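You operate a simulated robot arm through the tools that you are given. There is no shell and no other tool. Be economical: measure what you need, move in short steps, check, and stop when the job is done.

You are at the controls of a simulated two-armed robot. One attempt, no reset.

JOB
Fit the 25 micron filter block and stand the housing in the steel drip tray.
Fine: lock it in and shut the vent; the lock lever drags the housing round, so hold it with the other hand.

It is judged by the outcome, as a careful person would: the job done as asked, and still so three seconds after it is handed in. It fails if anything else is knocked over, pushed out of place, dropped, spilled or broken.

ROBOT AND FRAMES
Two 6-joint arms with two-finger parallel grippers on one trunk, on a base that drives. Base frame: it is fixed to the floor where the robot stands at the start and does not move with it; the origin is under the middle of the robot, x ahead of it, y to its left, z up; the surface under the hand at the start is at about z = 800. Units: mm, degrees, N and s.
The left shoulder is at the start at [70, 166, 1432], the right one opposite. With the tool pointing down near the work surface each hand reaches from about 360 to 780 mm from the robot's upright axis, wherever it stands, measured 20 degrees to its own side. Places, roughly: bowl of the filter housing [500, 200, 800]; filter lock lever [400, 200, 900]; filter vent lever [400, 300, 900]; steel drip tray [500, -500, 800]. Payload 3.91 kg a hand.
Tool frame (each hand has its own): the origin (TCP) lies between the finger pads and is the grasp point; the fingertips stand 30 mm ahead of it; z points along the fingers, y is the line along which they close. The gripper opens to 110 mm. The fingers are 20 mm wide and 10 mm thick; the gripper's body (48 by 112 mm) begins 55 mm behind the TCP.
Orientation is told as [roll, pitch, yaw] about the base's x, y, z axes, in that order, counted from this pose: with the fingers straight down and closing along the base's y, the tool's x points along the base's -x, its y along +y and its z along -z.

CONTROLS
- The arms move only by the tool apply_moves. It takes "left_plan", "right_plan" or both (then of equal length, played together; a hand with none holds still); each is a list of rows, each a list of 3 entries, a list of its own where there are three numbers: the opening, from 0 (shut) to 1 (fully open), then the shift along the tool's x, y, z in mm, then the turn, a rotation vector about the tool's x, y, z in degrees. In form: [[grip, [dx, dy, dz], [ax, ay, az]], ...]. A call has 1 to 12 rows; each row shifts and turns the commanded pose from where the row before left it, along the tool's axes as they then stand. A row lasts 0.2 s, in which the tool goes at most 50 mm and 8.6 degrees; a call with a longer step from one row to the next is refused whole, and so is a gripper value outside its range. Where a pose cannot be reached the arm comes as near as it can. A force on the tool above 60 N (or 10 N above the force at the start of the call, whichever is more), or a blocked arm, ends the call early, and 0.2 s more pass. Each finger travels about 108 mm/s and halts on what it meets, pressing with about 24 N; the grip force reading is that of the motor and also rises with nothing between the fingers. The clock runs only during rows and for 0.2 s after the last one: add rows that do not move to give the fingers time. It gives the time, the measured TCP pose, the force on the tool (base axes), the opening and the grip force at its end, in the units of the frame above (readings bear some noise), with the torque about the TCP (base axes, N m) and any sound that the robot's microphone picked up, and new pictures: "views" is both (left out), scene, wrist or none (wrist: the cameras of the hands that moved).
- Cameras (640 x 400 px; columns grow to the right, rows downward): "scene" is now at [118.1, -2.3, 1629]; the picture's right is [-0.05, -1.00, 0.00], its down [-0.86, 0.05, -0.51] and it looks along [0.51, -0.03, -0.86] (base axes); focal length 263 px, centre (320, 200). "left" rides on the left gripper at [77, -7, -114] in its tool frame; the picture's right is [0.09, 1.00, 0.00], its down [-0.80, 0.07, -0.59] and it looks along [-0.59, 0.05, 0.80] (tool axes); focal length 270 px, centre (320, 200). "right" rides on the right gripper at [77, 7, -115] in its tool frame; the picture's right is [-0.09, 1.00, 0.00], its down [-0.80, -0.07, -0.59] and it looks along [-0.59, -0.05, 0.80] (tool axes); focal length 270 px, centre (320, 200). There is no depth. A picture from a camera that has moved, and an enlarged one, comes with that camera's place and axes in the base frame and with its lens.
- lift_body(by): slides the trunk up (or, below 0, down) by that many mm; the arms and the scene camera ride with it, the base frame stays. It gives what a move gives, with no picture.
- roll_base(legs): drives the robot by 1 to 6 legs, each [ahead, left, turn to the left] in mm, mm and degrees, along the robot's own axes; the way and the turn of a leg run together, so that a leg with both is an arc; at most 1500 mm and 180 degrees a leg. The arms and the cameras ride along, it lands a little off, and it stops where it bumps. It gives what a move gives, and a new picture of the scene camera.
- turn_head(pan, tilt): turns the head with the scene camera to pan (to the left, within 86 degrees either way) and tilt (down, from -29 to 69), counted from straight ahead of the robot. It gives what a move gives, and a new picture of the scene camera.
- enlarge(camera, box): a new picture of the part [left, top, right, bottom] of that camera's present view, enlarged. The clock stands still meanwhile.
- close_job(): hands the job in; it is judged then, once.

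Go step by step. Nothing tells you exact positions but the pictures and the camera data: compare them with the known pose of the tool, close in by small moves and look again before you grip or let go. The budget is 120 turns and 260 pictures, counting those below and the enlarged ones. Unless the task says otherwise, let go and move clear before handing in, and close with one line.

The tools are called after "Emit:" by a JSON object that holds its "api" and its "payload". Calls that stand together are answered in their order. apply_moves: Moves the arms, as the interface text tells. Its arguments: {"type":"object","properties":{"left_plan":{"type":"array","items":{"type":"array"}},"right_plan":{"type":"array","items":{"type":"array"}},"views":{"type":"string","enum":["both","scene","wrist","none"]}},"required":[]} The other tools are called the same way: lift_body (by) slides the trunk up or down; roll_base (legs) drives the base; turn_head (pan, tilt) turns the head that bears the scene camera; enlarge (camera, box) takes an enlarged picture of a part of a camera's view; close_job () hands the job in.

At the start:

```text
t: 0.0
left_eef_pos: [570.8, 403.5, 1030.2]
left_tool_rot: [0.0, -0.1, -0.1]
left_ft_force: [-0.2, 0.2, -0.6]
left_ft_torque: [0.02, 0.0, 0.01]
left_opening: 110.0
left_gripper_force: 0.1
right_eef_pos: [682.0, -115.4, 1030.4]
right_tool_rot: [0.1, 0.0, -0.1]
right_ft_force: [0.0, 0.1, 0.6]
right_ft_torque: [-0.01, 0.03, 0.0]
right_opening: 110.1
right_gripper_force: 0.0
trunk travel left (down, up): [-927.0, 13.0]
robot x, y, heading: [2.6, -2.8, -0.1]
head pan, tilt: [-3.1, 59.4]
```

scene: 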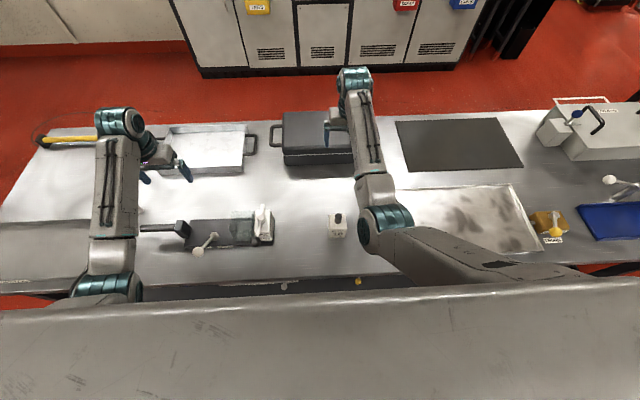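
right: 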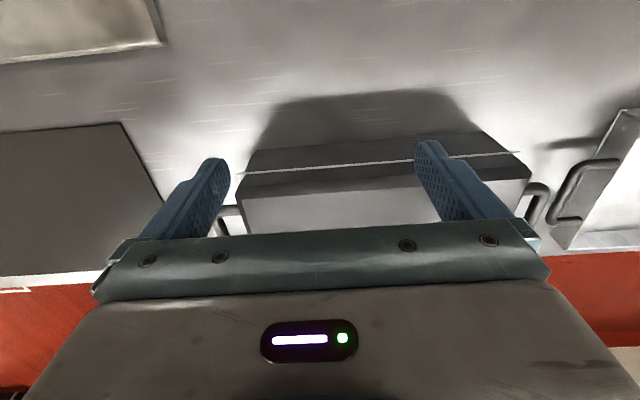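
left: 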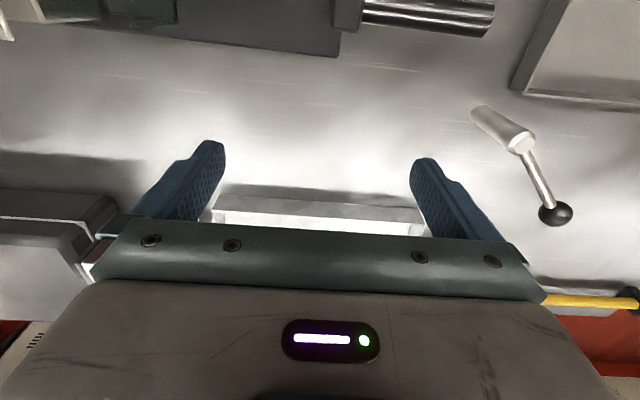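

I see a bench with the filter housing at left-centre, a small block near the middle, trays and other objects. I'll enlarge the important areas first.

Emit:
{"api": "enlarge", "payload": {"camera": "scene", "box": [130, 180, 370, 300]}}

Emit:
{"api": "enlarge", "payload": {"camera": "scene", "box": [400, 80, 640, 260]}}

Emit:
{"api": "enlarge", "payload": {"camera": "scene", "box": [20, 90, 280, 260]}}

```text
2.67 times, centred on (250, 240) of scene
camera zoom: at [118.1, -2.3, 1629.0], right [-0.05, -1.0, 0.0], down [-0.86, 0.05, -0.51], along [0.51, -0.03, -0.86], focal length 702 px, centre (507, 93)
```

zoom: 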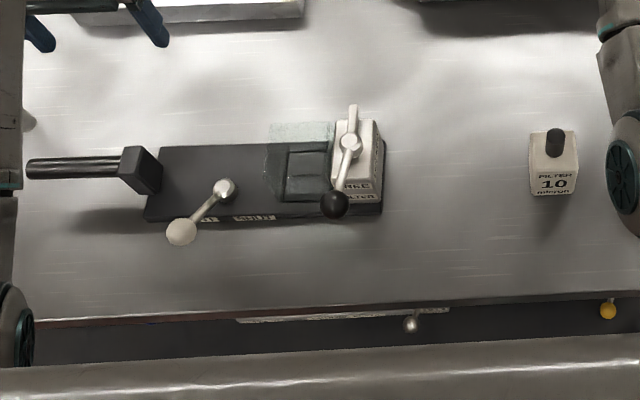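

```text
2.22 times, centred on (520, 170) of scene
camera zoom: at [118.1, -2.3, 1629.0], right [-0.05, -1.0, 0.0], down [-0.86, 0.05, -0.51], along [0.51, -0.03, -0.86], focal length 585 px, centre (-124, 267)
```

zoom: 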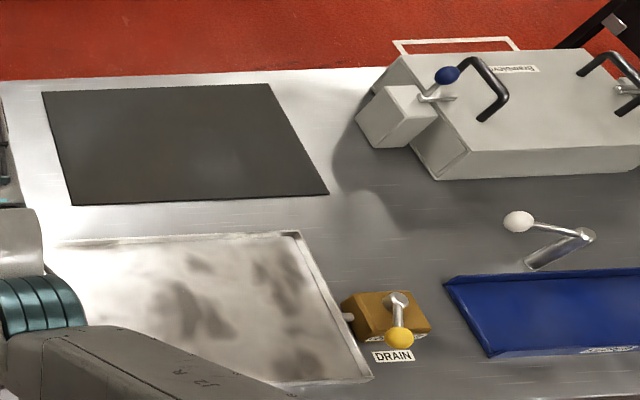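

```text
2.35 times, centred on (150, 175) of scene
camera zoom: at [118.1, -2.3, 1629.0], right [-0.05, -1.0, 0.0], down [-0.86, 0.05, -0.51], along [0.51, -0.03, -0.86], focal length 620 px, centre (720, 259)
```

zoom: 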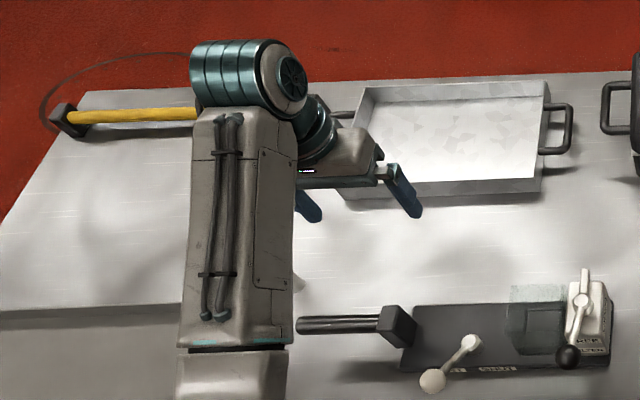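

The block at the middle reads "10 micron", so the 25 one has to be found, perhaps hidden by an arm. I'll look around with the head.

Emit:
{"api": "turn_head", "payload": {"pan": -50, "tilt": 50}}

Emit:
{"api": "turn_head", "payload": {"pan": 50, "tilt": 50}}

Emit:
{"api": "turn_head", "payload": {"pan": 0, "tilt": 20}}

```text
t: 1.1
left_eef_pos: [569.9, 402.8, 1030.5]
left_tool_rot: [0.0, -0.1, -0.1]
left_ft_force: [-0.1, -0.5, 0.2]
left_ft_torque: [0.03, 0.04, 0.04]
left_opening: 110.2
left_gripper_force: 0.0
right_eef_pos: [682.8, -115.5, 1031.1]
right_tool_rot: [0.0, 0.0, -0.1]
right_ft_force: [-0.3, 0.6, 0.0]
right_ft_torque: [0.01, 0.01, 0.01]
right_opening: 110.1
right_gripper_force: 0.0
trunk travel left (down, up): [-927.0, 13.0]
robot x, y, heading: [-3.0, 1.6, 0.1]
head pan, tilt: [-50.0, 50.0]
camera scene: at [100.4, -57.6, 1640.8], right [-0.77, -0.64, 0.0], down [-0.49, 0.59, -0.64], along [0.41, -0.49, -0.77], focal length 263 px, centre (320, 200)
```

scene: 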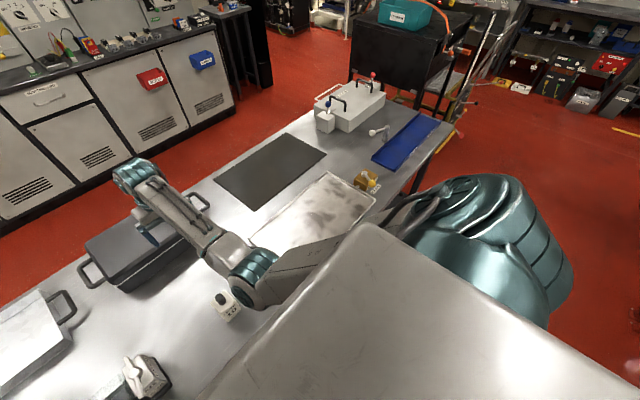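

```text
t: 2.9
left_eef_pos: [571.3, 402.8, 1031.4]
left_tool_rot: [0.0, 0.1, 0.0]
left_ft_force: [-0.3, 0.4, 0.8]
left_ft_torque: [-0.02, -0.02, -0.01]
left_opening: 110.0
left_gripper_force: 0.0
right_eef_pos: [682.3, -117.0, 1029.9]
right_tool_rot: [0.0, 0.1, -0.1]
right_ft_force: [1.0, 0.2, -0.1]
right_ft_torque: [0.0, 0.0, 0.0]
right_opening: 110.0
right_gripper_force: 0.0
trunk travel left (down, up): [-927.0, 13.0]
robot x, y, heading: [-4.1, 1.2, -0.0]
head pan, tilt: [50.0, 50.0]
camera scene: at [100.4, 60.3, 1640.8], right [0.77, -0.64, 0.0], down [-0.49, -0.59, -0.64], along [0.41, 0.49, -0.77], focal length 263 px, centre (320, 200)
```

scene: 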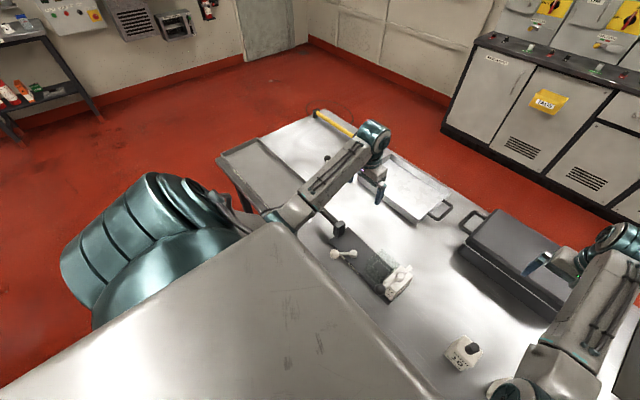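

```text
t: 4.1
left_eef_pos: [571.0, 402.1, 1031.4]
left_tool_rot: [-0.1, 0.0, 0.0]
left_ft_force: [0.7, -1.0, 0.3]
left_ft_torque: [0.0, -0.03, 0.01]
left_opening: 109.9
left_gripper_force: 0.0
right_eef_pos: [682.0, -116.2, 1031.0]
right_tool_rot: [0.0, 0.1, 0.0]
right_ft_force: [0.4, -0.5, 0.0]
right_ft_torque: [0.01, 0.01, 0.0]
right_opening: 110.2
right_gripper_force: 0.1
trunk travel left (down, up): [-927.0, 13.0]
robot x, y, heading: [1.5, 4.9, 0.3]
head pan, tilt: [0.0, 20.0]
camera scene: at [144.0, 1.4, 1686.3], right [0.0, -1.0, 0.0], down [-0.34, 0.0, -0.94], along [0.94, 0.0, -0.34], focal length 263 px, centre (320, 200)
```

scene: 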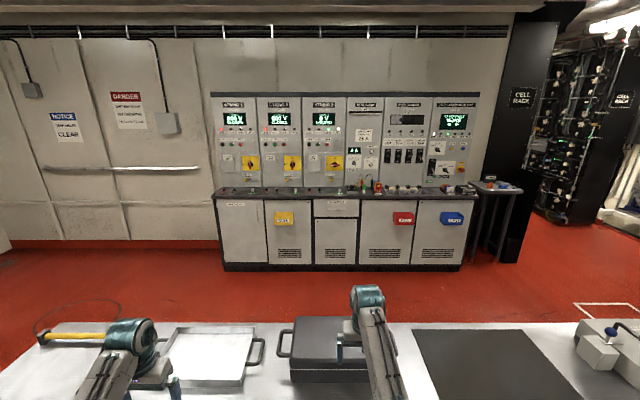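

No 25 micron block seen yet, but something white peeks out under the right elbow. I'll swing the right arm aside and look again.

Emit:
{"api": "apply_moves", "payload": {"right_plan": [[1, [0, -45, -20], [0, 0, 0]], [1, [0, -45, -20], [0, 0, 0]], [1, [20, -45, -20], [0, 0, 0]], [1, [20, -45, 0], [0, 0, 0]], [1, [20, -45, 0], [0, 0, 0]], [1, [20, -45, 0], [0, 0, 0]]], "views": "wrist"}}

Emit:
{"api": "turn_head", "payload": {"pan": 0, "tilt": 62}}

```text
refused: row 3 steps farther than a row can; nothing moved
```

```text
t: 5.2
left_eef_pos: [570.9, 402.4, 1031.3]
left_tool_rot: [0.0, 0.0, 0.0]
left_ft_force: [0.2, -0.2, -0.3]
left_ft_torque: [0.0, 0.02, 0.01]
left_opening: 109.9
left_gripper_force: 0.1
right_eef_pos: [681.8, -115.9, 1030.3]
right_tool_rot: [0.0, 0.0, 0.0]
right_ft_force: [0.7, -0.2, 0.6]
right_ft_torque: [0.01, 0.01, -0.02]
right_opening: 109.8
right_gripper_force: 0.1
trunk travel left (down, up): [-927.0, 13.0]
robot x, y, heading: [2.3, 0.6, -0.3]
head pan, tilt: [0.0, 62.0]
camera scene: at [115.2, 1.3, 1626.0], right [0.0, -1.0, 0.0], down [-0.88, 0.0, -0.47], along [0.47, 0.0, -0.88], focal length 263 px, centre (320, 200)
```

scene: 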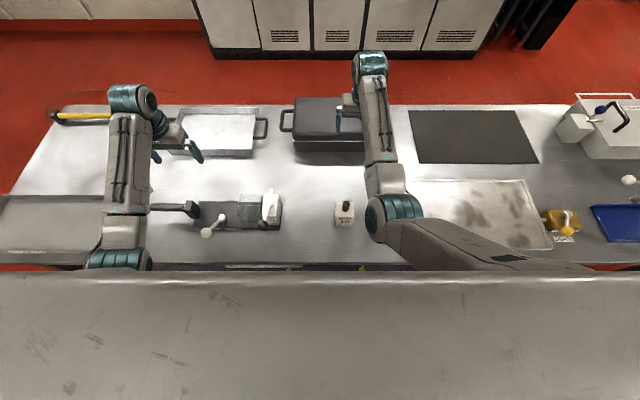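

The move was refused for step length; I'll repeat with smaller steps.

Emit:
{"api": "apply_moves", "payload": {"right_plan": [[1, [0, -40, -20], [0, 0, 0]], [1, [0, -40, -20], [0, 0, 0]], [1, [0, -40, -20], [0, 0, 0]], [1, [20, -42, 0], [0, 0, 0]], [1, [20, -42, 0], [0, 0, 0]], [1, [20, -42, 0], [0, 0, 0]], [1, [0, -42, 0], [0, 0, 0]], [1, [0, -42, 0], [0, 0, 0]]], "views": "both"}}

```text
t: 7.0
left_eef_pos: [570.9, 401.0, 1031.1]
left_tool_rot: [0.1, 0.0, 0.0]
left_ft_force: [-0.1, 0.0, 0.4]
left_ft_torque: [-0.02, 0.0, 0.0]
left_opening: 110.3
left_gripper_force: 0.1
right_eef_pos: [644.8, -450.1, 1062.5]
right_tool_rot: [0.1, 0.0, -0.1]
right_ft_force: [0.4, -1.1, 0.1]
right_ft_torque: [0.05, 0.0, -0.01]
right_opening: 109.9
right_gripper_force: 0.1
right hand out of reach, approached as far as the arm can: row 3, 4, 5, 6
trunk travel left (down, up): [-927.0, 13.0]
robot x, y, heading: [5.1, 2.1, 0.0]
head pan, tilt: [0.0, 62.0]
camera scene: at [115.0, -1.3, 1626.0], right [0.0, -1.0, 0.0], down [-0.88, 0.0, -0.47], along [0.47, 0.0, -0.88], focal length 263 px, centre (320, 200)
camera right: at [567.7, -442.6, 1178.1], right [0.09, 1.0, 0.0], down [0.8, -0.07, 0.59], along [0.59, -0.05, -0.8], focal length 270 px, centre (320, 200)
```

scene: 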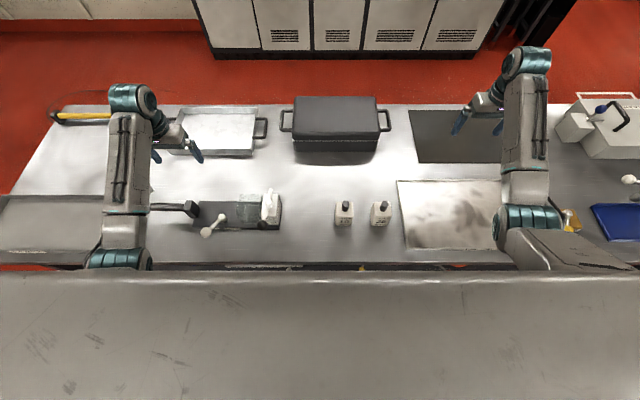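
right: 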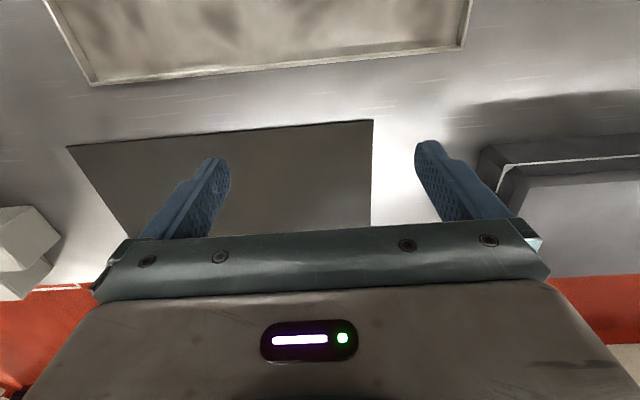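

A second block showed up right of the "10". I'll read its label and study the housing.

Emit:
{"api": "enlarge", "payload": {"camera": "scene", "box": [325, 190, 405, 240]}}

Emit:
{"api": "enlarge", "payload": {"camera": "scene", "box": [150, 180, 294, 270]}}

Emit:
{"api": "enlarge", "payload": {"camera": "scene", "box": [380, 165, 604, 270]}}

```text
8.00 times, centred on (365, 215) of scene
camera zoom: at [115.0, -1.3, 1626.0], right [0.0, -1.0, 0.0], down [-0.88, 0.0, -0.47], along [0.47, 0.0, -0.88], focal length 2108 px, centre (-40, 80)
```

zoom: 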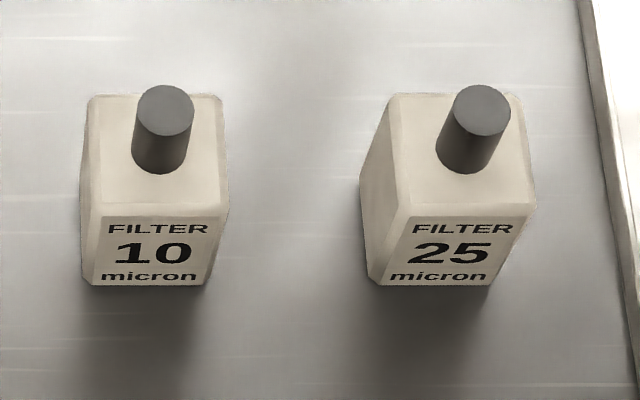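

```text
4.44 times, centred on (222, 225) of scene
camera zoom: at [115.0, -1.3, 1626.0], right [0.0, -1.0, 0.0], down [-0.88, 0.0, -0.47], along [0.47, 0.0, -0.88], focal length 1171 px, centre (756, 89)
```

zoom: 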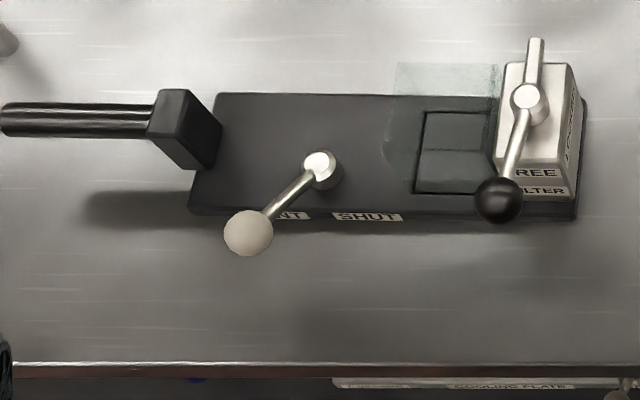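

```text
2.86 times, centred on (492, 218) of scene
camera zoom: at [115.0, -1.3, 1626.0], right [0.0, -1.0, 0.0], down [-0.88, 0.0, -0.47], along [0.47, 0.0, -0.88], focal length 753 px, centre (-171, 150)
```

zoom: 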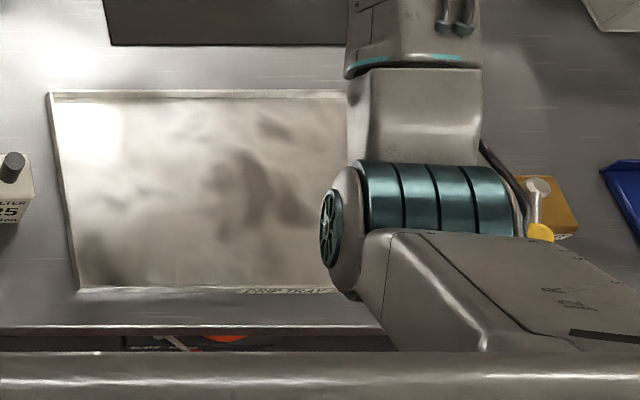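

The right block is the 25 micron one; the lock lever stands at FREE and the vent lever at VENT. I'll bring the left hand over the housing for a close look.

Emit:
{"api": "apply_moves", "payload": {"left_plan": [[1, [28, -32, -5], [0, 0, 0]], [1, [28, -32, -5], [0, 0, 0]], [1, [28, -32, -5], [0, 0, 0]], [1, [28, -32, -5], [0, 0, 0]], [1, [28, -32, -5], [0, 0, 0]], [1, [28, -32, -5], [0, 0, 0]], [1, [0, 0, 0], [0, 0, 0]]], "views": "both"}}

```text
t: 8.6
left_eef_pos: [415.2, 243.5, 968.2]
left_tool_rot: [0.0, -0.3, 0.1]
left_ft_force: [-0.9, -1.1, -0.1]
left_ft_torque: [-0.02, -0.04, 0.02]
left_opening: 109.7
left_gripper_force: 0.0
left hand out of reach, approached as far as the arm can: row 1, 2, 3, 4, 5, 6
right_eef_pos: [646.4, -447.4, 1064.7]
right_tool_rot: [0.0, 0.0, 0.0]
right_ft_force: [-0.5, 0.6, 0.4]
right_ft_torque: [0.0, 0.03, -0.01]
right_opening: 110.2
right_gripper_force: 0.1
trunk travel left (down, up): [-927.0, 13.0]
robot x, y, heading: [-0.7, 0.3, 0.2]
head pan, tilt: [0.0, 62.0]
camera scene: at [115.7, 2.1, 1625.9], right [0.0, -1.0, 0.0], down [-0.88, 0.0, -0.47], along [0.47, 0.0, -0.88], focal length 263 px, centre (320, 200)
camera left: at [335.1, 237.7, 1080.9], right [-0.09, 1.0, 0.0], down [0.8, 0.07, 0.6], along [0.6, 0.05, -0.8], focal length 270 px, centre (320, 200)
```

scene: 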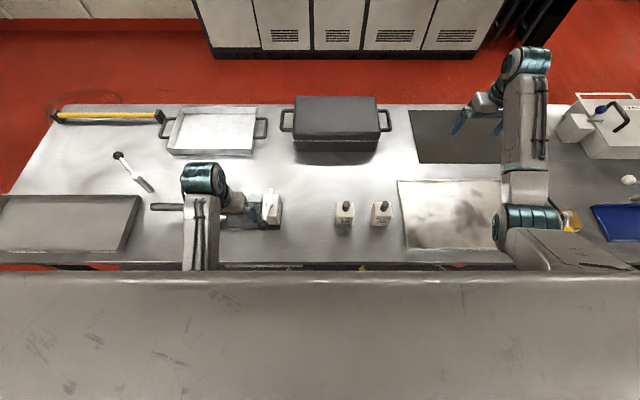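
left: 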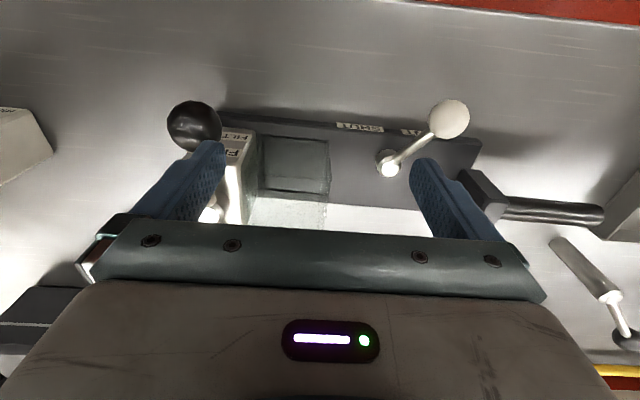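

The levers stand up from a low dark base. I'll raise the left hand and back the base off for better working reach.

Emit:
{"api": "apply_moves", "payload": {"left_plan": [[1, [-20, 0, -40], [0, 0, 0]], [1, [-20, 0, -40], [0, 0, 0]], [1, [-20, 0, -30], [0, 0, 0]], [1, [0, 0, 0], [0, 0, 0]]], "views": "none"}}

Emit:
{"api": "roll_base", "payload": {"legs": [[-130, 0, 0]]}}

```text
t: 9.6
left_eef_pos: [485.6, 244.8, 976.0]
left_tool_rot: [-0.1, -0.2, 0.0]
left_ft_force: [-0.4, 0.1, 0.8]
left_ft_torque: [0.01, -0.01, 0.01]
left_opening: 110.1
left_gripper_force: 0.0
left hand out of reach, approached as far as the arm can: row 1, 2, 3
right_eef_pos: [646.2, -448.7, 1063.0]
right_tool_rot: [0.0, 0.1, -0.1]
right_ft_force: [0.3, -0.3, 0.4]
right_ft_torque: [0.01, -0.04, -0.01]
right_opening: 110.2
right_gripper_force: 0.0
trunk travel left (down, up): [-927.0, 13.0]
robot x, y, heading: [-0.6, 2.4, -0.0]
head pan, tilt: [0.0, 62.0]
```

```text
t: 10.9
left_eef_pos: [358.8, 245.5, 974.3]
left_tool_rot: [-0.1, -0.1, -0.1]
left_ft_force: [0.4, 0.4, -0.3]
left_ft_torque: [-0.01, 0.01, 0.0]
left_opening: 109.7
left_gripper_force: 0.1
right_eef_pos: [516.9, -449.4, 1061.3]
right_tool_rot: [0.0, 0.1, -0.2]
right_ft_force: [0.2, -0.1, -0.4]
right_ft_torque: [-0.03, 0.01, -0.01]
right_opening: 109.9
right_gripper_force: 0.1
trunk travel left (down, up): [-927.0, 13.0]
robot x, y, heading: [-132.4, -1.8, -0.3]
head pan, tilt: [0.0, 62.0]
camera scene: at [-11.3, 0.9, 1625.7], right [0.0, -1.0, 0.0], down [-0.88, 0.0, -0.47], along [0.47, 0.0, -0.88], focal length 263 px, centre (320, 200)
```

scene: 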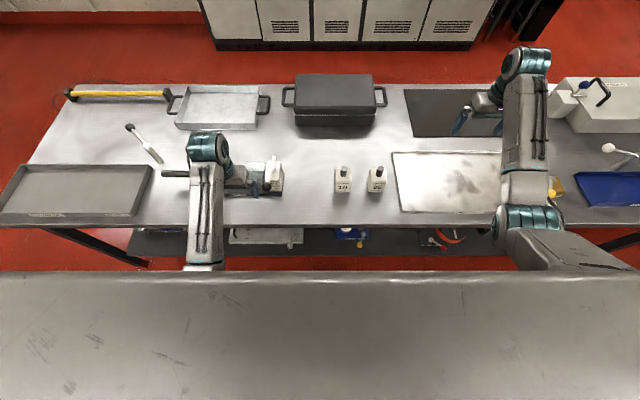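

Now wrist views: the left one of the housing, and the right hand moving toward the 25 block.

Emit:
{"api": "apply_moves", "payload": {"right_plan": [[1, [18, 40, 5], [0, 0, 0]], [1, [18, 40, 5], [0, 0, 0]], [1, [18, 40, 5], [0, 0, 0]], [1, [18, 40, 5], [0, 0, 0]], [1, [18, 40, 5], [0, 0, 0]], [1, [18, 40, 5], [0, 0, 0]], [1, [0, 0, 0], [0, 0, 0]]], "left_plan": [[1, [0, 0, 0], [0, 0, 0]], [1, [0, 0, 0], [0, 0, 0]], [1, [0, 0, 0], [0, 0, 0]], [1, [0, 0, 0], [0, 0, 0]], [1, [0, 0, 0], [0, 0, 0]], [1, [0, 0, 0], [0, 0, 0]], [1, [0, 0, 0], [0, 0, 0]]], "views": "wrist"}}

Emit:
{"api": "enlarge", "payload": {"camera": "left", "box": [160, 40, 640, 340]}}

```text
t: 12.5
left_eef_pos: [357.6, 243.7, 975.2]
left_tool_rot: [0.0, -0.2, -0.1]
left_ft_force: [0.5, -0.4, -0.7]
left_ft_torque: [-0.01, 0.02, 0.0]
left_opening: 110.1
left_gripper_force: 0.0
right_eef_pos: [425.7, -216.8, 996.1]
right_tool_rot: [0.0, 0.0, -0.1]
right_ft_force: [-0.6, -0.4, -0.8]
right_ft_torque: [0.02, -0.01, 0.0]
right_opening: 110.0
right_gripper_force: 0.1
right hand out of reach, approached as far as the arm can: row 2, 3, 4, 5
trunk travel left (down, up): [-927.0, 13.0]
robot x, y, heading: [-131.2, -2.1, -0.1]
head pan, tilt: [0.0, 62.0]
camera right: at [347.8, -209.1, 1111.4], right [0.09, 1.0, 0.0], down [0.8, -0.07, 0.6], along [0.59, -0.05, -0.8], focal length 270 px, centre (320, 200)
camera left: at [279.2, 238.2, 1088.9], right [-0.09, 1.0, 0.0], down [0.8, 0.07, 0.6], along [0.59, 0.05, -0.8], focal length 270 px, centre (320, 200)
```

right: 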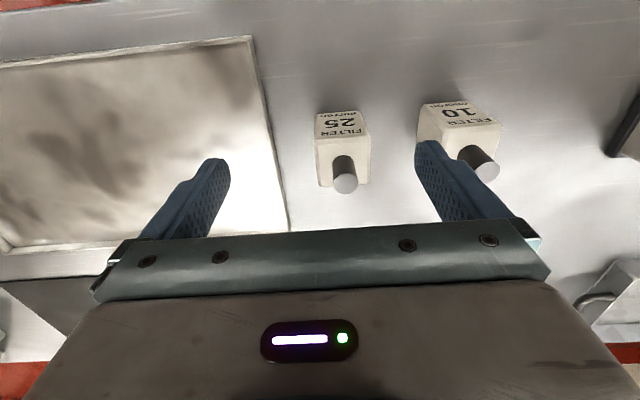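
left: 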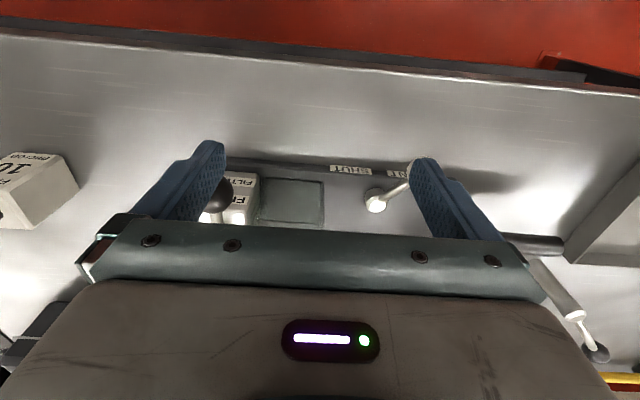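

```text
1.33 times, centred on (400, 190) of left
camera zoom: at [279.2, 238.2, 1088.9], right [-0.09, 1.0, 0.0], down [0.8, 0.07, 0.6], along [0.59, 0.05, -0.8], focal length 360 px, centre (213, 213)
```

zoom: 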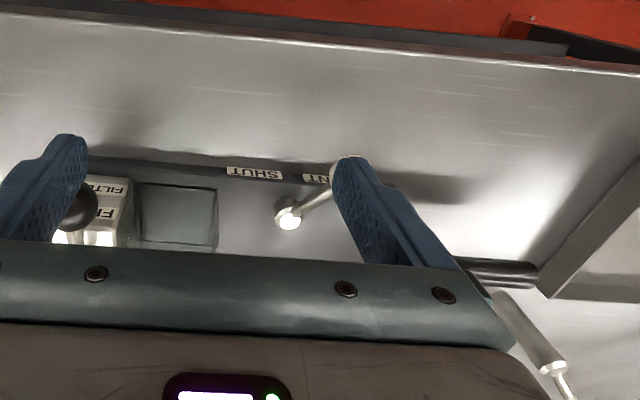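

I'll zoom on the block for accurate measures.

Emit:
{"api": "enlarge", "payload": {"camera": "right", "box": [280, 90, 440, 210]}}

Emit:
{"api": "enlarge", "payload": {"camera": "scene", "box": [320, 150, 400, 200]}}

```text
3.33 times, centred on (360, 150) of right
camera zoom: at [347.8, -209.1, 1111.4], right [0.09, 1.0, 0.0], down [0.8, -0.07, 0.6], along [0.59, -0.05, -0.8], focal length 901 px, centre (187, 367)
```

zoom: 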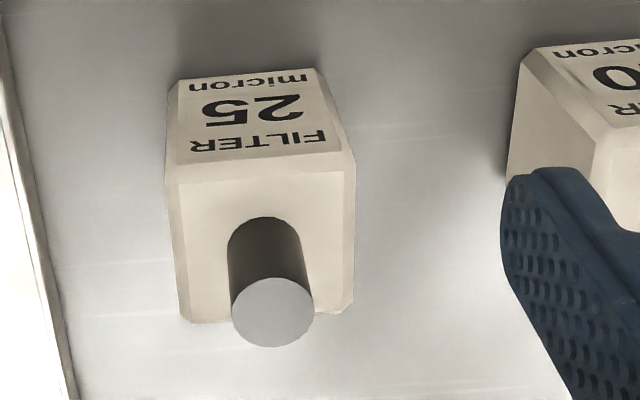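

```text
8.00 times, centred on (360, 175) of scene
camera zoom: at [-14.2, 0.1, 1625.9], right [0.0, -1.0, 0.0], down [-0.88, 0.0, -0.47], along [0.47, 0.0, -0.88], focal length 2108 px, centre (0, 400)
```

zoom: 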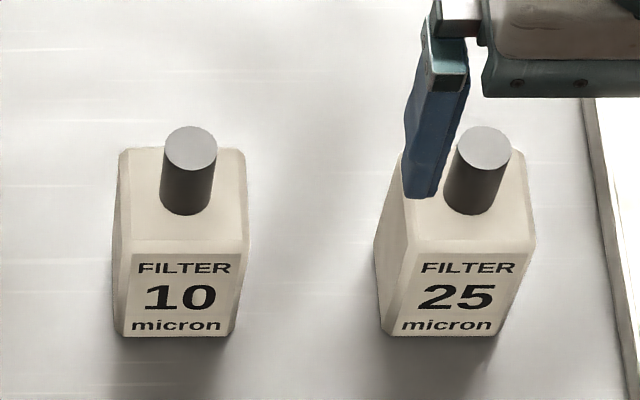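

Block 25: about 52 mm square, centre (480, −197), top 872, with a knob up to 910. I'll bring the right hand above the knob and check.

Emit:
{"api": "apply_moves", "payload": {"right_plan": [[0.6, [-18, 7, 5], [0, 0, 0]], [0.6, [-18, 7, 10], [0, 0, 0]], [0.6, [-18, 6, 20], [0, 0, 0]], [0.6, [0, 0, 15], [0, 0, 0]], [0.6, [0, 0, 0], [0, 0, 0]]], "views": "both"}}

```text
t: 13.7
left_eef_pos: [356.3, 245.3, 975.6]
left_tool_rot: [0.0, -0.1, -0.1]
left_ft_force: [0.0, 0.3, -0.5]
left_ft_torque: [0.0, 0.01, -0.03]
left_opening: 110.1
left_gripper_force: 0.1
right_eef_pos: [477.2, -196.9, 947.8]
right_tool_rot: [0.0, 0.1, -0.1]
right_ft_force: [0.3, 0.4, -0.3]
right_ft_torque: [0.04, 0.01, 0.0]
right_opening: 66.2
right_gripper_force: 0.0
trunk travel left (down, up): [-927.0, 13.0]
robot x, y, heading: [-128.4, -1.7, -0.1]
head pan, tilt: [0.0, 62.0]
camera scene: at [-14.7, 1.1, 1626.0], right [0.0, -1.0, 0.0], down [-0.88, 0.0, -0.47], along [0.47, 0.0, -0.88], focal length 263 px, centre (320, 200)
camera right: at [401.3, -188.6, 1063.7], right [0.09, 1.0, 0.0], down [0.8, -0.07, 0.59], along [0.59, -0.05, -0.8], focal length 270 px, centre (320, 200)
```

scene: 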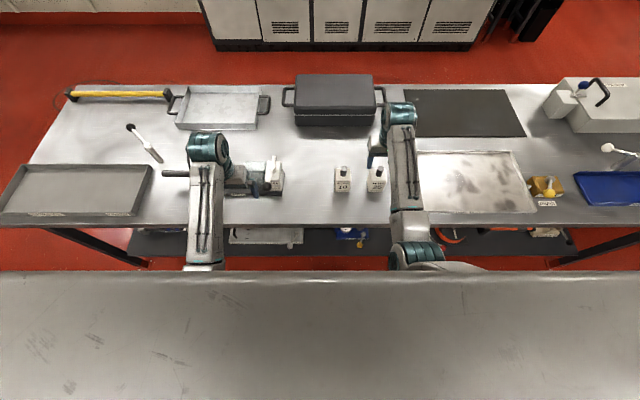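
right: 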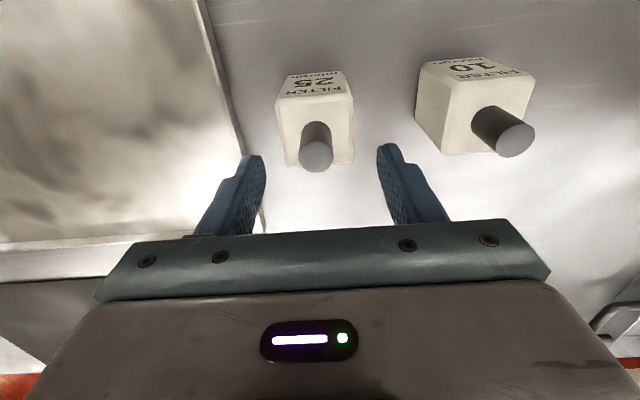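

The knob lies under the hand at (480, −198). I'll descend and grip it.

Emit:
{"api": "apply_moves", "payload": {"right_plan": [[0.6, [-3, -1, 22], [0, 0, 0]], [0.6, [0, 0, 20], [0, 0, 0]], [0.6, [0, 0, 0], [0, 0, 0]], [0, [0, 0, 0], [0, 0, 0]], [0, [0, 0, 0], [0, 0, 0]], [0, [0, 0, 0], [0, 0, 0]], [0, [0, 0, 0], [0, 0, 0]]], "views": "wrist"}}

```text
t: 15.3
left_eef_pos: [358.3, 244.8, 975.1]
left_tool_rot: [0.0, -0.2, -0.2]
left_ft_force: [-0.4, 0.7, 0.4]
left_ft_torque: [0.0, 0.0, 0.01]
left_opening: 110.1
left_gripper_force: 0.0
right_eef_pos: [481.3, -196.9, 906.3]
right_tool_rot: [0.1, 0.1, -0.1]
right_ft_force: [0.4, 0.2, 0.1]
right_ft_torque: [-0.03, -0.03, -0.02]
right_opening: 53.4
right_gripper_force: 24.1
trunk travel left (down, up): [-927.0, 13.0]
robot x, y, heading: [-130.4, 0.5, -0.1]
head pan, tilt: [0.0, 62.0]
camera right: at [404.1, -189.0, 1021.9], right [0.09, 1.0, 0.0], down [0.8, -0.07, 0.59], along [0.59, -0.05, -0.8], focal length 270 px, centre (320, 200)
```

right: 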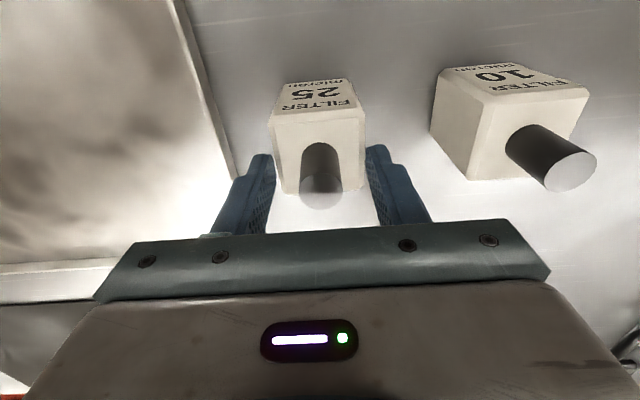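

The opening of 53 mm shows the fingertips caught the block's top edge rather than the knob. I'll open, rise 8 mm and close again.

Emit:
{"api": "apply_moves", "payload": {"right_plan": [[0.6, [0, 0, 0], [0, 0, 0]], [0.6, [0, 0, -8], [0, 0, 0]], [0.6, [0, 0, 0], [0, 0, 0]], [0, [0, 0, 0], [0, 0, 0]], [0, [0, 0, 0], [0, 0, 0]], [0, [0, 0, 0], [0, 0, 0]]], "views": "wrist"}}

```text
t: 16.7
left_eef_pos: [357.9, 244.9, 975.4]
left_tool_rot: [0.1, -0.2, -0.2]
left_ft_force: [0.3, -0.2, -0.1]
left_ft_torque: [-0.02, 0.02, 0.02]
left_opening: 109.9
left_gripper_force: 0.1
right_eef_pos: [481.4, -197.5, 914.6]
right_tool_rot: [0.0, 0.1, -0.2]
right_ft_force: [-0.3, -1.0, -0.4]
right_ft_torque: [-0.11, 0.01, 0.01]
right_opening: 21.0
right_gripper_force: 23.8
trunk travel left (down, up): [-927.0, 13.0]
robot x, y, heading: [-132.5, -0.3, 0.1]
head pan, tilt: [0.0, 62.0]
camera right: at [404.1, -189.0, 1029.9], right [0.09, 1.0, 0.0], down [0.8, -0.07, 0.59], along [0.59, -0.05, -0.8], focal length 270 px, centre (320, 200)
```

right: 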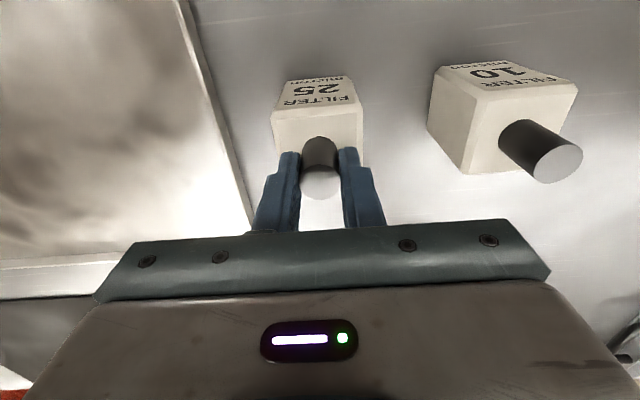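

The knob is gripped (21 mm). Lift, and move the left hand aside over the handle end.

Emit:
{"api": "apply_moves", "payload": {"right_plan": [[0, [0, 0, -20], [0, 0, 0]], [0, [0, 0, -20], [0, 0, 0]], [0, [0, 0, -20], [0, 0, 0]], [0, [0, 0, -10], [0, 0, 0]], [0, [0, 0, 0], [0, 0, 0]], [0, [0, 0, 0], [0, 0, 0]]], "left_plan": [[1, [-8, 40, -8], [0, 0, 0]], [1, [-8, 40, -8], [0, 0, 0]], [1, [-8, 40, -8], [0, 0, 0]], [1, [-8, 40, -8], [0, 0, 0]], [1, [-8, 40, -8], [0, 0, 0]], [1, [0, 0, 0], [0, 0, 0]]], "views": "both"}}

```text
t: 18.1
left_eef_pos: [398.8, 444.3, 1016.8]
left_tool_rot: [0.0, -0.2, -0.1]
left_ft_force: [-0.2, -0.6, -0.3]
left_ft_torque: [0.02, 0.01, 0.02]
left_opening: 110.0
left_gripper_force: 0.0
right_eef_pos: [481.4, -197.1, 985.2]
right_tool_rot: [0.2, 0.0, -0.1]
right_ft_force: [-0.1, -1.0, -1.3]
right_ft_torque: [-0.05, 0.02, -0.01]
right_opening: 21.4
right_gripper_force: 24.0
trunk travel left (down, up): [-927.0, 13.0]
robot x, y, heading: [-128.5, -0.3, -0.2]
head pan, tilt: [0.0, 62.0]
camera scene: at [-14.4, -0.2, 1626.0], right [0.0, -1.0, 0.0], down [-0.88, 0.0, -0.47], along [0.47, 0.0, -0.88], focal length 263 px, centre (320, 200)
camera right: at [404.1, -189.7, 1099.5], right [0.09, 1.0, 0.0], down [0.8, -0.07, 0.59], along [0.59, -0.05, -0.8], focal length 270 px, centre (320, 200)
camera left: at [320.8, 438.6, 1129.6], right [-0.09, 1.0, 0.0], down [0.8, 0.07, 0.6], along [0.6, 0.05, -0.8], focal length 270 px, centre (320, 200)
```

scene: 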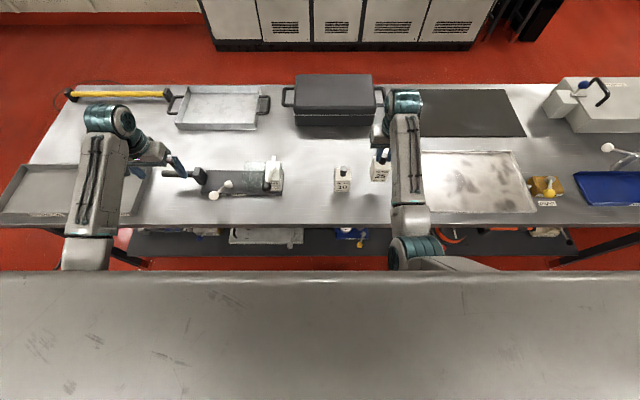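
right: 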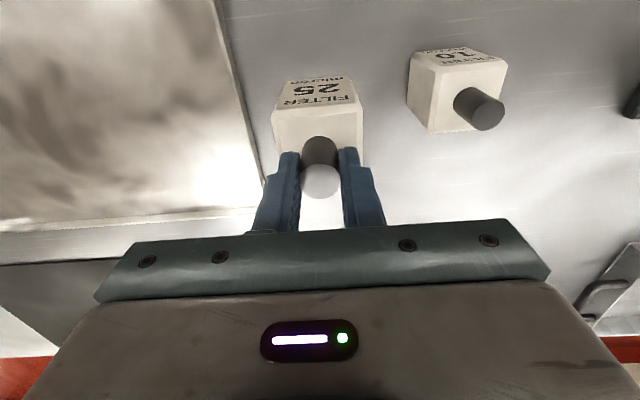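
left: 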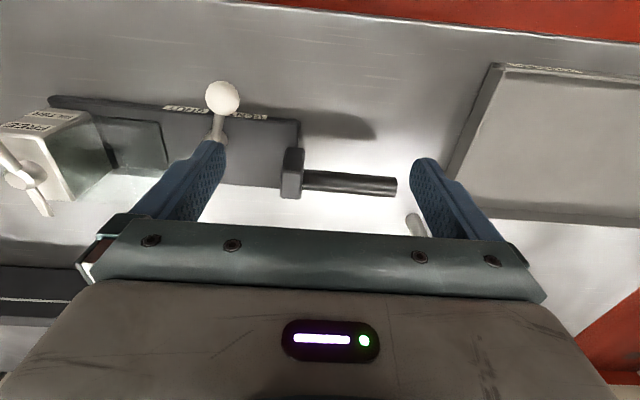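

Good views. Zoom in on housing from left and scene cameras.

Emit:
{"api": "enlarge", "payload": {"camera": "left", "box": [0, 60, 320, 260]}}

Emit:
{"api": "enlarge", "payload": {"camera": "scene", "box": [150, 145, 310, 215]}}

```text
2.00 times, centred on (160, 160) of left
camera zoom: at [320.8, 438.6, 1129.6], right [-0.09, 1.0, 0.0], down [0.8, 0.07, 0.6], along [0.6, 0.05, -0.8], focal length 541 px, centre (640, 280)
```

zoom: 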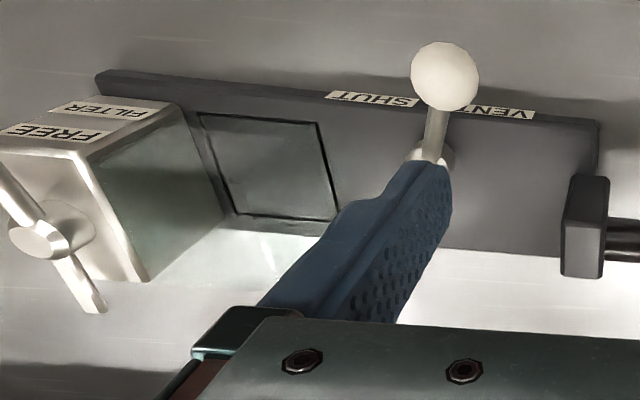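

```text
4.00 times, centred on (230, 180) of scene
camera zoom: at [-14.4, -0.2, 1626.0], right [0.0, -1.0, 0.0], down [-0.88, 0.0, -0.47], along [0.47, 0.0, -0.88], focal length 1054 px, centre (680, 280)
```

zoom: 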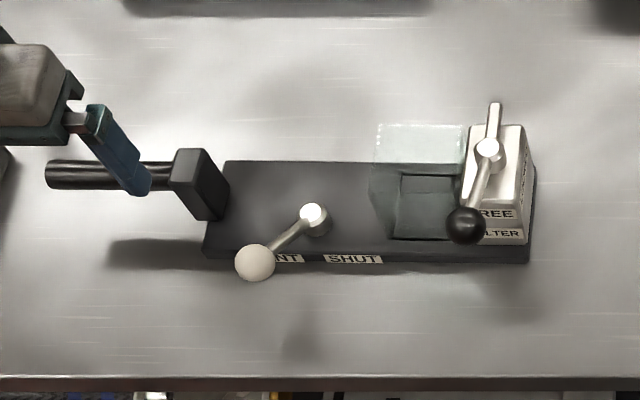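

Housing mapped: bowl opening centre about (491, 219), post top 890, lock pivot (492, 160, 905), its knob (405, 164, 924), vent pivot (471, 321), vent knob (405, 352, 865). I'll pull the block back clear of the 10 micron block, then drive left 150.

Emit:
{"api": "apply_moves", "payload": {"right_plan": [[0, [20, 0, 0], [0, 0, 0]], [0, [25, 0, 0], [0, 0, 0]], [0, [25, 0, 0], [0, 0, 0]], [0, [25, 0, 0], [0, 0, 0]], [0, [0, 0, 0], [0, 0, 0]], [0, [0, 0, 0], [0, 0, 0]]], "views": "none"}}

Emit:
{"api": "roll_base", "payload": {"legs": [[0, 150, 0]]}}

```text
t: 19.5
left_eef_pos: [399.6, 445.5, 1015.7]
left_tool_rot: [-0.1, -0.1, -0.2]
left_ft_force: [0.0, 0.0, -0.5]
left_ft_torque: [0.03, -0.01, 0.05]
left_opening: 110.1
left_gripper_force: 0.1
right_eef_pos: [385.7, -196.3, 984.1]
right_tool_rot: [0.0, 0.0, -0.1]
right_ft_force: [-0.6, 0.2, -0.7]
right_ft_torque: [0.01, 0.0, 0.0]
right_opening: 20.9
right_gripper_force: 24.1
trunk travel left (down, up): [-927.0, 13.0]
robot x, y, heading: [-130.6, -0.3, -0.1]
head pan, tilt: [0.0, 62.0]
```

```text
t: 20.8
left_eef_pos: [399.4, 593.9, 1016.9]
left_tool_rot: [0.1, -0.2, -0.2]
left_ft_force: [-0.2, -0.9, 0.4]
left_ft_torque: [-0.01, -0.02, 0.01]
left_opening: 110.0
left_gripper_force: 0.0
right_eef_pos: [387.1, -48.1, 985.3]
right_tool_rot: [0.1, 0.0, -0.1]
right_ft_force: [0.4, 0.1, -0.5]
right_ft_torque: [0.04, 0.01, -0.04]
right_opening: 21.0
right_gripper_force: 23.4
trunk travel left (down, up): [-927.0, 13.0]
robot x, y, heading: [-129.1, 151.0, 0.2]
head pan, tilt: [0.0, 62.0]
camera scene: at [-14.2, 148.2, 1626.0], right [0.0, -1.0, 0.0], down [-0.88, 0.0, -0.47], along [0.47, 0.0, -0.88], focal length 263 px, centre (320, 200)
```

scene: 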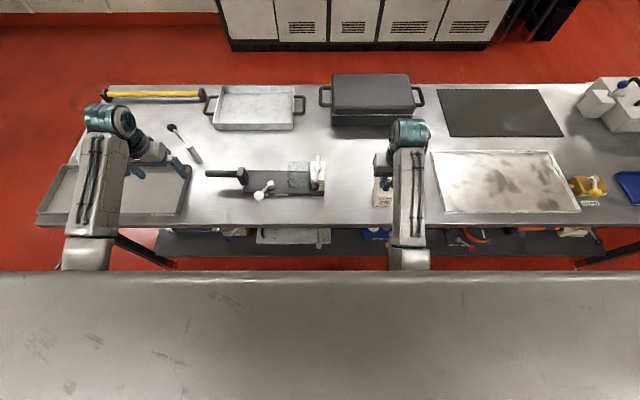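

I'll zoom on the housing from this new angle to gauge the glass height.

Emit:
{"api": "enlarge", "payload": {"camera": "scene", "box": [200, 145, 360, 215]}}

Emit:
{"api": "enlarge", "payload": {"camera": "right", "box": [0, 0, 640, 400]}}

```text
4.00 times, centred on (280, 180) of scene
camera zoom: at [-14.2, 148.2, 1626.0], right [0.0, -1.0, 0.0], down [-0.88, 0.0, -0.47], along [0.47, 0.0, -0.88], focal length 1054 px, centre (480, 280)
```

zoom: 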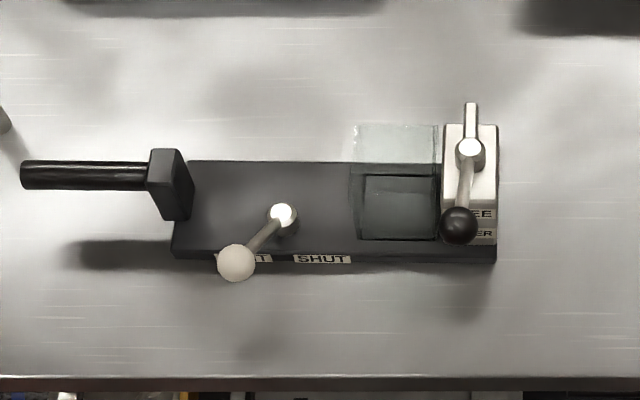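

```text
1.00 times, centred on (320, 200) of right (not enlarged: the box is as wide or as high as the picture)
camera zoom: at [309.5, -40.6, 1099.4], right [0.09, 1.0, 0.0], down [0.8, -0.07, 0.59], along [0.59, -0.05, -0.8], focal length 270 px, centre (320, 200)
```

zoom: 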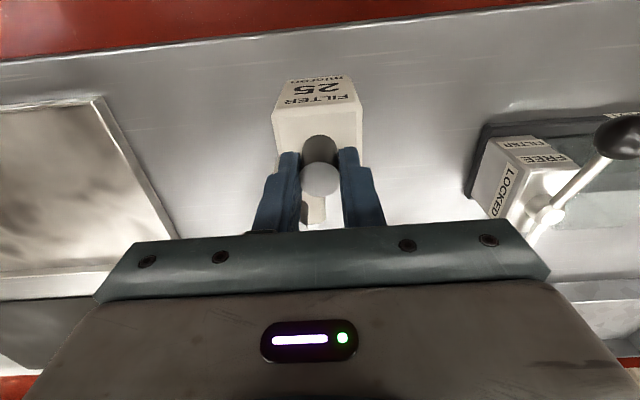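

The glass rim is about z 905; the opening is some 68 mm wide. I'll back off 60 mm more for lifting height, then carry the block around the front of the housing.

Emit:
{"api": "roll_base", "payload": {"legs": [[-60, 0, 0]]}}

Emit:
{"api": "apply_moves", "payload": {"right_plan": [[0, [0, 40, 0], [0, 0, 0]], [0, [0, 45, 0], [0, 0, 0]], [0, [0, 45, 0], [0, 0, 0]], [0, [0, 45, 0], [0, 0, 0]], [0, [0, 45, 0], [0, 0, 0]], [0, [0, 45, -15], [0, 0, 0]], [0, [0, 0, -15], [0, 0, 0]], [0, [0, 0, 0], [0, 0, 0]]], "views": "both"}}

```text
t: 21.8
left_eef_pos: [347.3, 597.0, 1011.9]
left_tool_rot: [-0.1, 0.2, 0.1]
left_ft_force: [0.1, -0.5, -0.8]
left_ft_torque: [-0.02, 0.08, 0.0]
left_opening: 109.9
left_gripper_force: 0.0
right_eef_pos: [334.0, -46.6, 981.4]
right_tool_rot: [0.0, 0.4, -0.1]
right_ft_force: [0.5, -0.4, 0.0]
right_ft_torque: [-0.02, 0.0, 0.01]
right_opening: 20.6
right_gripper_force: 24.3
trunk travel left (down, up): [-927.0, 13.0]
robot x, y, heading: [-188.2, 149.8, 0.0]
head pan, tilt: [0.0, 62.0]
camera scene: at [-61.8, 152.8, 1624.9], right [0.0, -1.0, 0.0], down [-0.89, 0.0, -0.46], along [0.46, 0.0, -0.89], focal length 263 px, centre (320, 200)
```

scene: 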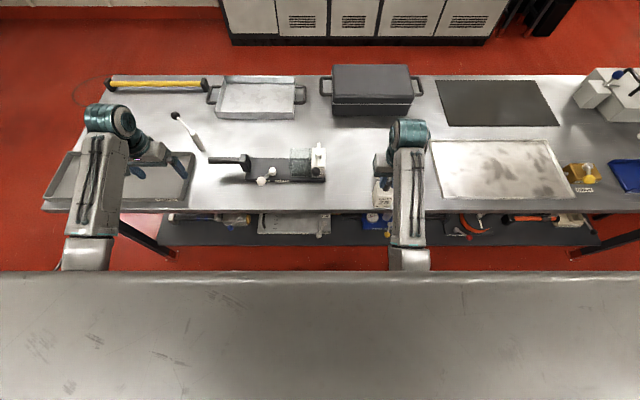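

```text
t: 22.6
left_eef_pos: [339.2, 592.5, 1017.5]
left_tool_rot: [0.1, -0.2, -0.1]
left_ft_force: [0.1, -0.4, -0.1]
left_ft_torque: [0.03, -0.03, 0.02]
left_opening: 110.0
left_gripper_force: 0.1
right_eef_pos: [334.0, -29.2, 959.6]
right_tool_rot: [-9.1, 0.3, -2.3]
right_ft_force: [-0.2, 0.6, -0.7]
right_ft_torque: [0.05, -0.04, -0.01]
right_opening: 20.8
right_gripper_force: 24.1
right hand out of reach, approached as far as the arm can: row 3, 4
trunk travel left (down, up): [-927.0, 13.0]
robot x, y, heading: [-189.6, 147.2, -0.0]
head pan, tilt: [0.0, 62.0]
stopped in row 4 (right hand): the arm was blocked; the commanded pose is now the measured one
camera scene: at [-74.5, 148.7, 1626.2], right [0.0, -1.0, 0.0], down [-0.88, 0.0, -0.47], along [0.47, 0.0, -0.88], focal length 263 px, centre (320, 200)
camera right: at [258.1, 0.8, 1072.8], right [0.13, 0.98, -0.16], down [0.8, -0.01, 0.59], along [0.58, -0.2, -0.79], focal length 270 px, centre (320, 200)
```

scene: 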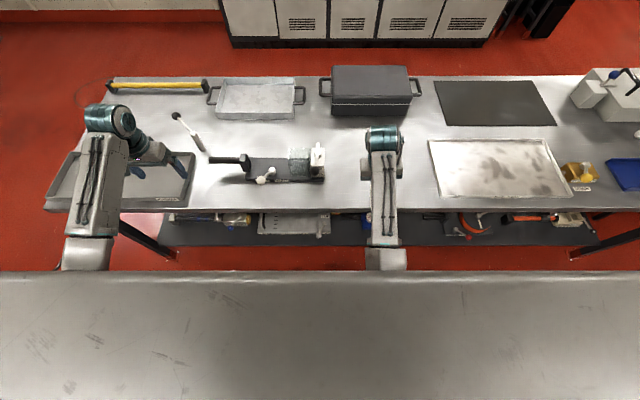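
right: 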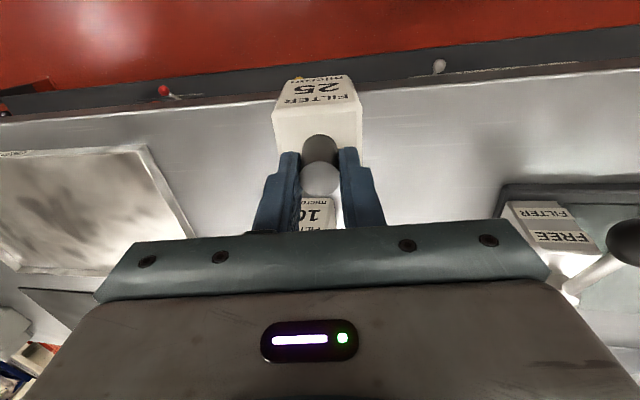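

The arm folded too close to its shoulder and twisted. I'll back off 45 mm more, straighten the tool and re-extend.

Emit:
{"api": "roll_base", "payload": {"legs": [[-45, 0, 0]]}}

Emit:
{"api": "apply_moves", "payload": {"right_plan": [[0, [-20, 0, 0], [0, 0, 0]], [0, [-20, 0, 0], [-4.5, 0, -1.2]], [0, [-10, 0, 0], [-4.5, 0, -1.1]], [0, [0, 0, -10], [0, 0, 0]], [0, [0, 0, 0], [0, 0, 0]]], "views": "none"}}

```text
t: 23.5
left_eef_pos: [304.3, 595.3, 1011.8]
left_tool_rot: [0.0, 0.3, -0.1]
left_ft_force: [1.4, 0.2, 0.2]
left_ft_torque: [-0.02, 0.03, 0.02]
left_opening: 110.0
left_gripper_force: 0.2
right_eef_pos: [298.1, -26.4, 956.3]
right_tool_rot: [-9.3, 0.9, -2.4]
right_ft_force: [0.6, -0.2, -1.1]
right_ft_torque: [0.0, 0.06, -0.01]
right_opening: 20.8
right_gripper_force: 23.3
trunk travel left (down, up): [-927.0, 13.0]
robot x, y, heading: [-232.8, 150.8, -0.1]
head pan, tilt: [0.0, 62.0]
camera scene: at [-104.3, 153.0, 1624.8], right [0.0, -1.0, 0.0], down [-0.89, 0.0, -0.46], along [0.46, 0.0, -0.89], focal length 263 px, centre (320, 200)
```

scene: 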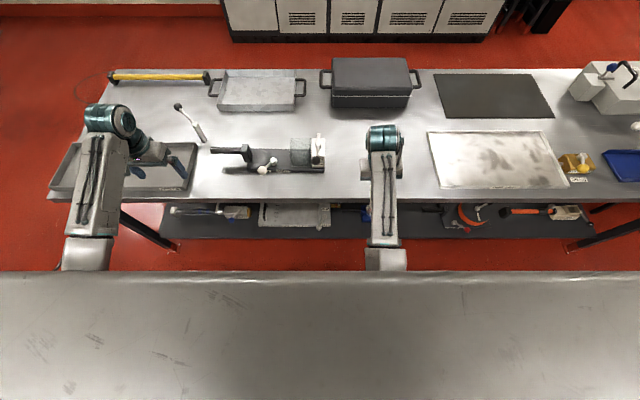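

```text
t: 24.7
left_eef_pos: [297.4, 595.5, 1016.4]
left_tool_rot: [-0.1, -0.1, 0.0]
left_ft_force: [-0.4, 0.6, 0.2]
left_ft_torque: [-0.01, 0.0, 0.0]
left_opening: 110.1
left_gripper_force: 0.0
right_eef_pos: [342.6, -27.4, 968.4]
right_tool_rot: [-0.1, 0.5, 0.0]
right_ft_force: [-0.8, -0.4, -0.6]
right_ft_torque: [-0.04, -0.01, 0.03]
right_opening: 20.9
right_gripper_force: 23.7
trunk travel left (down, up): [-927.0, 13.0]
robot x, y, heading: [-230.8, 152.4, -0.1]
head pan, tilt: [0.0, 62.0]
```

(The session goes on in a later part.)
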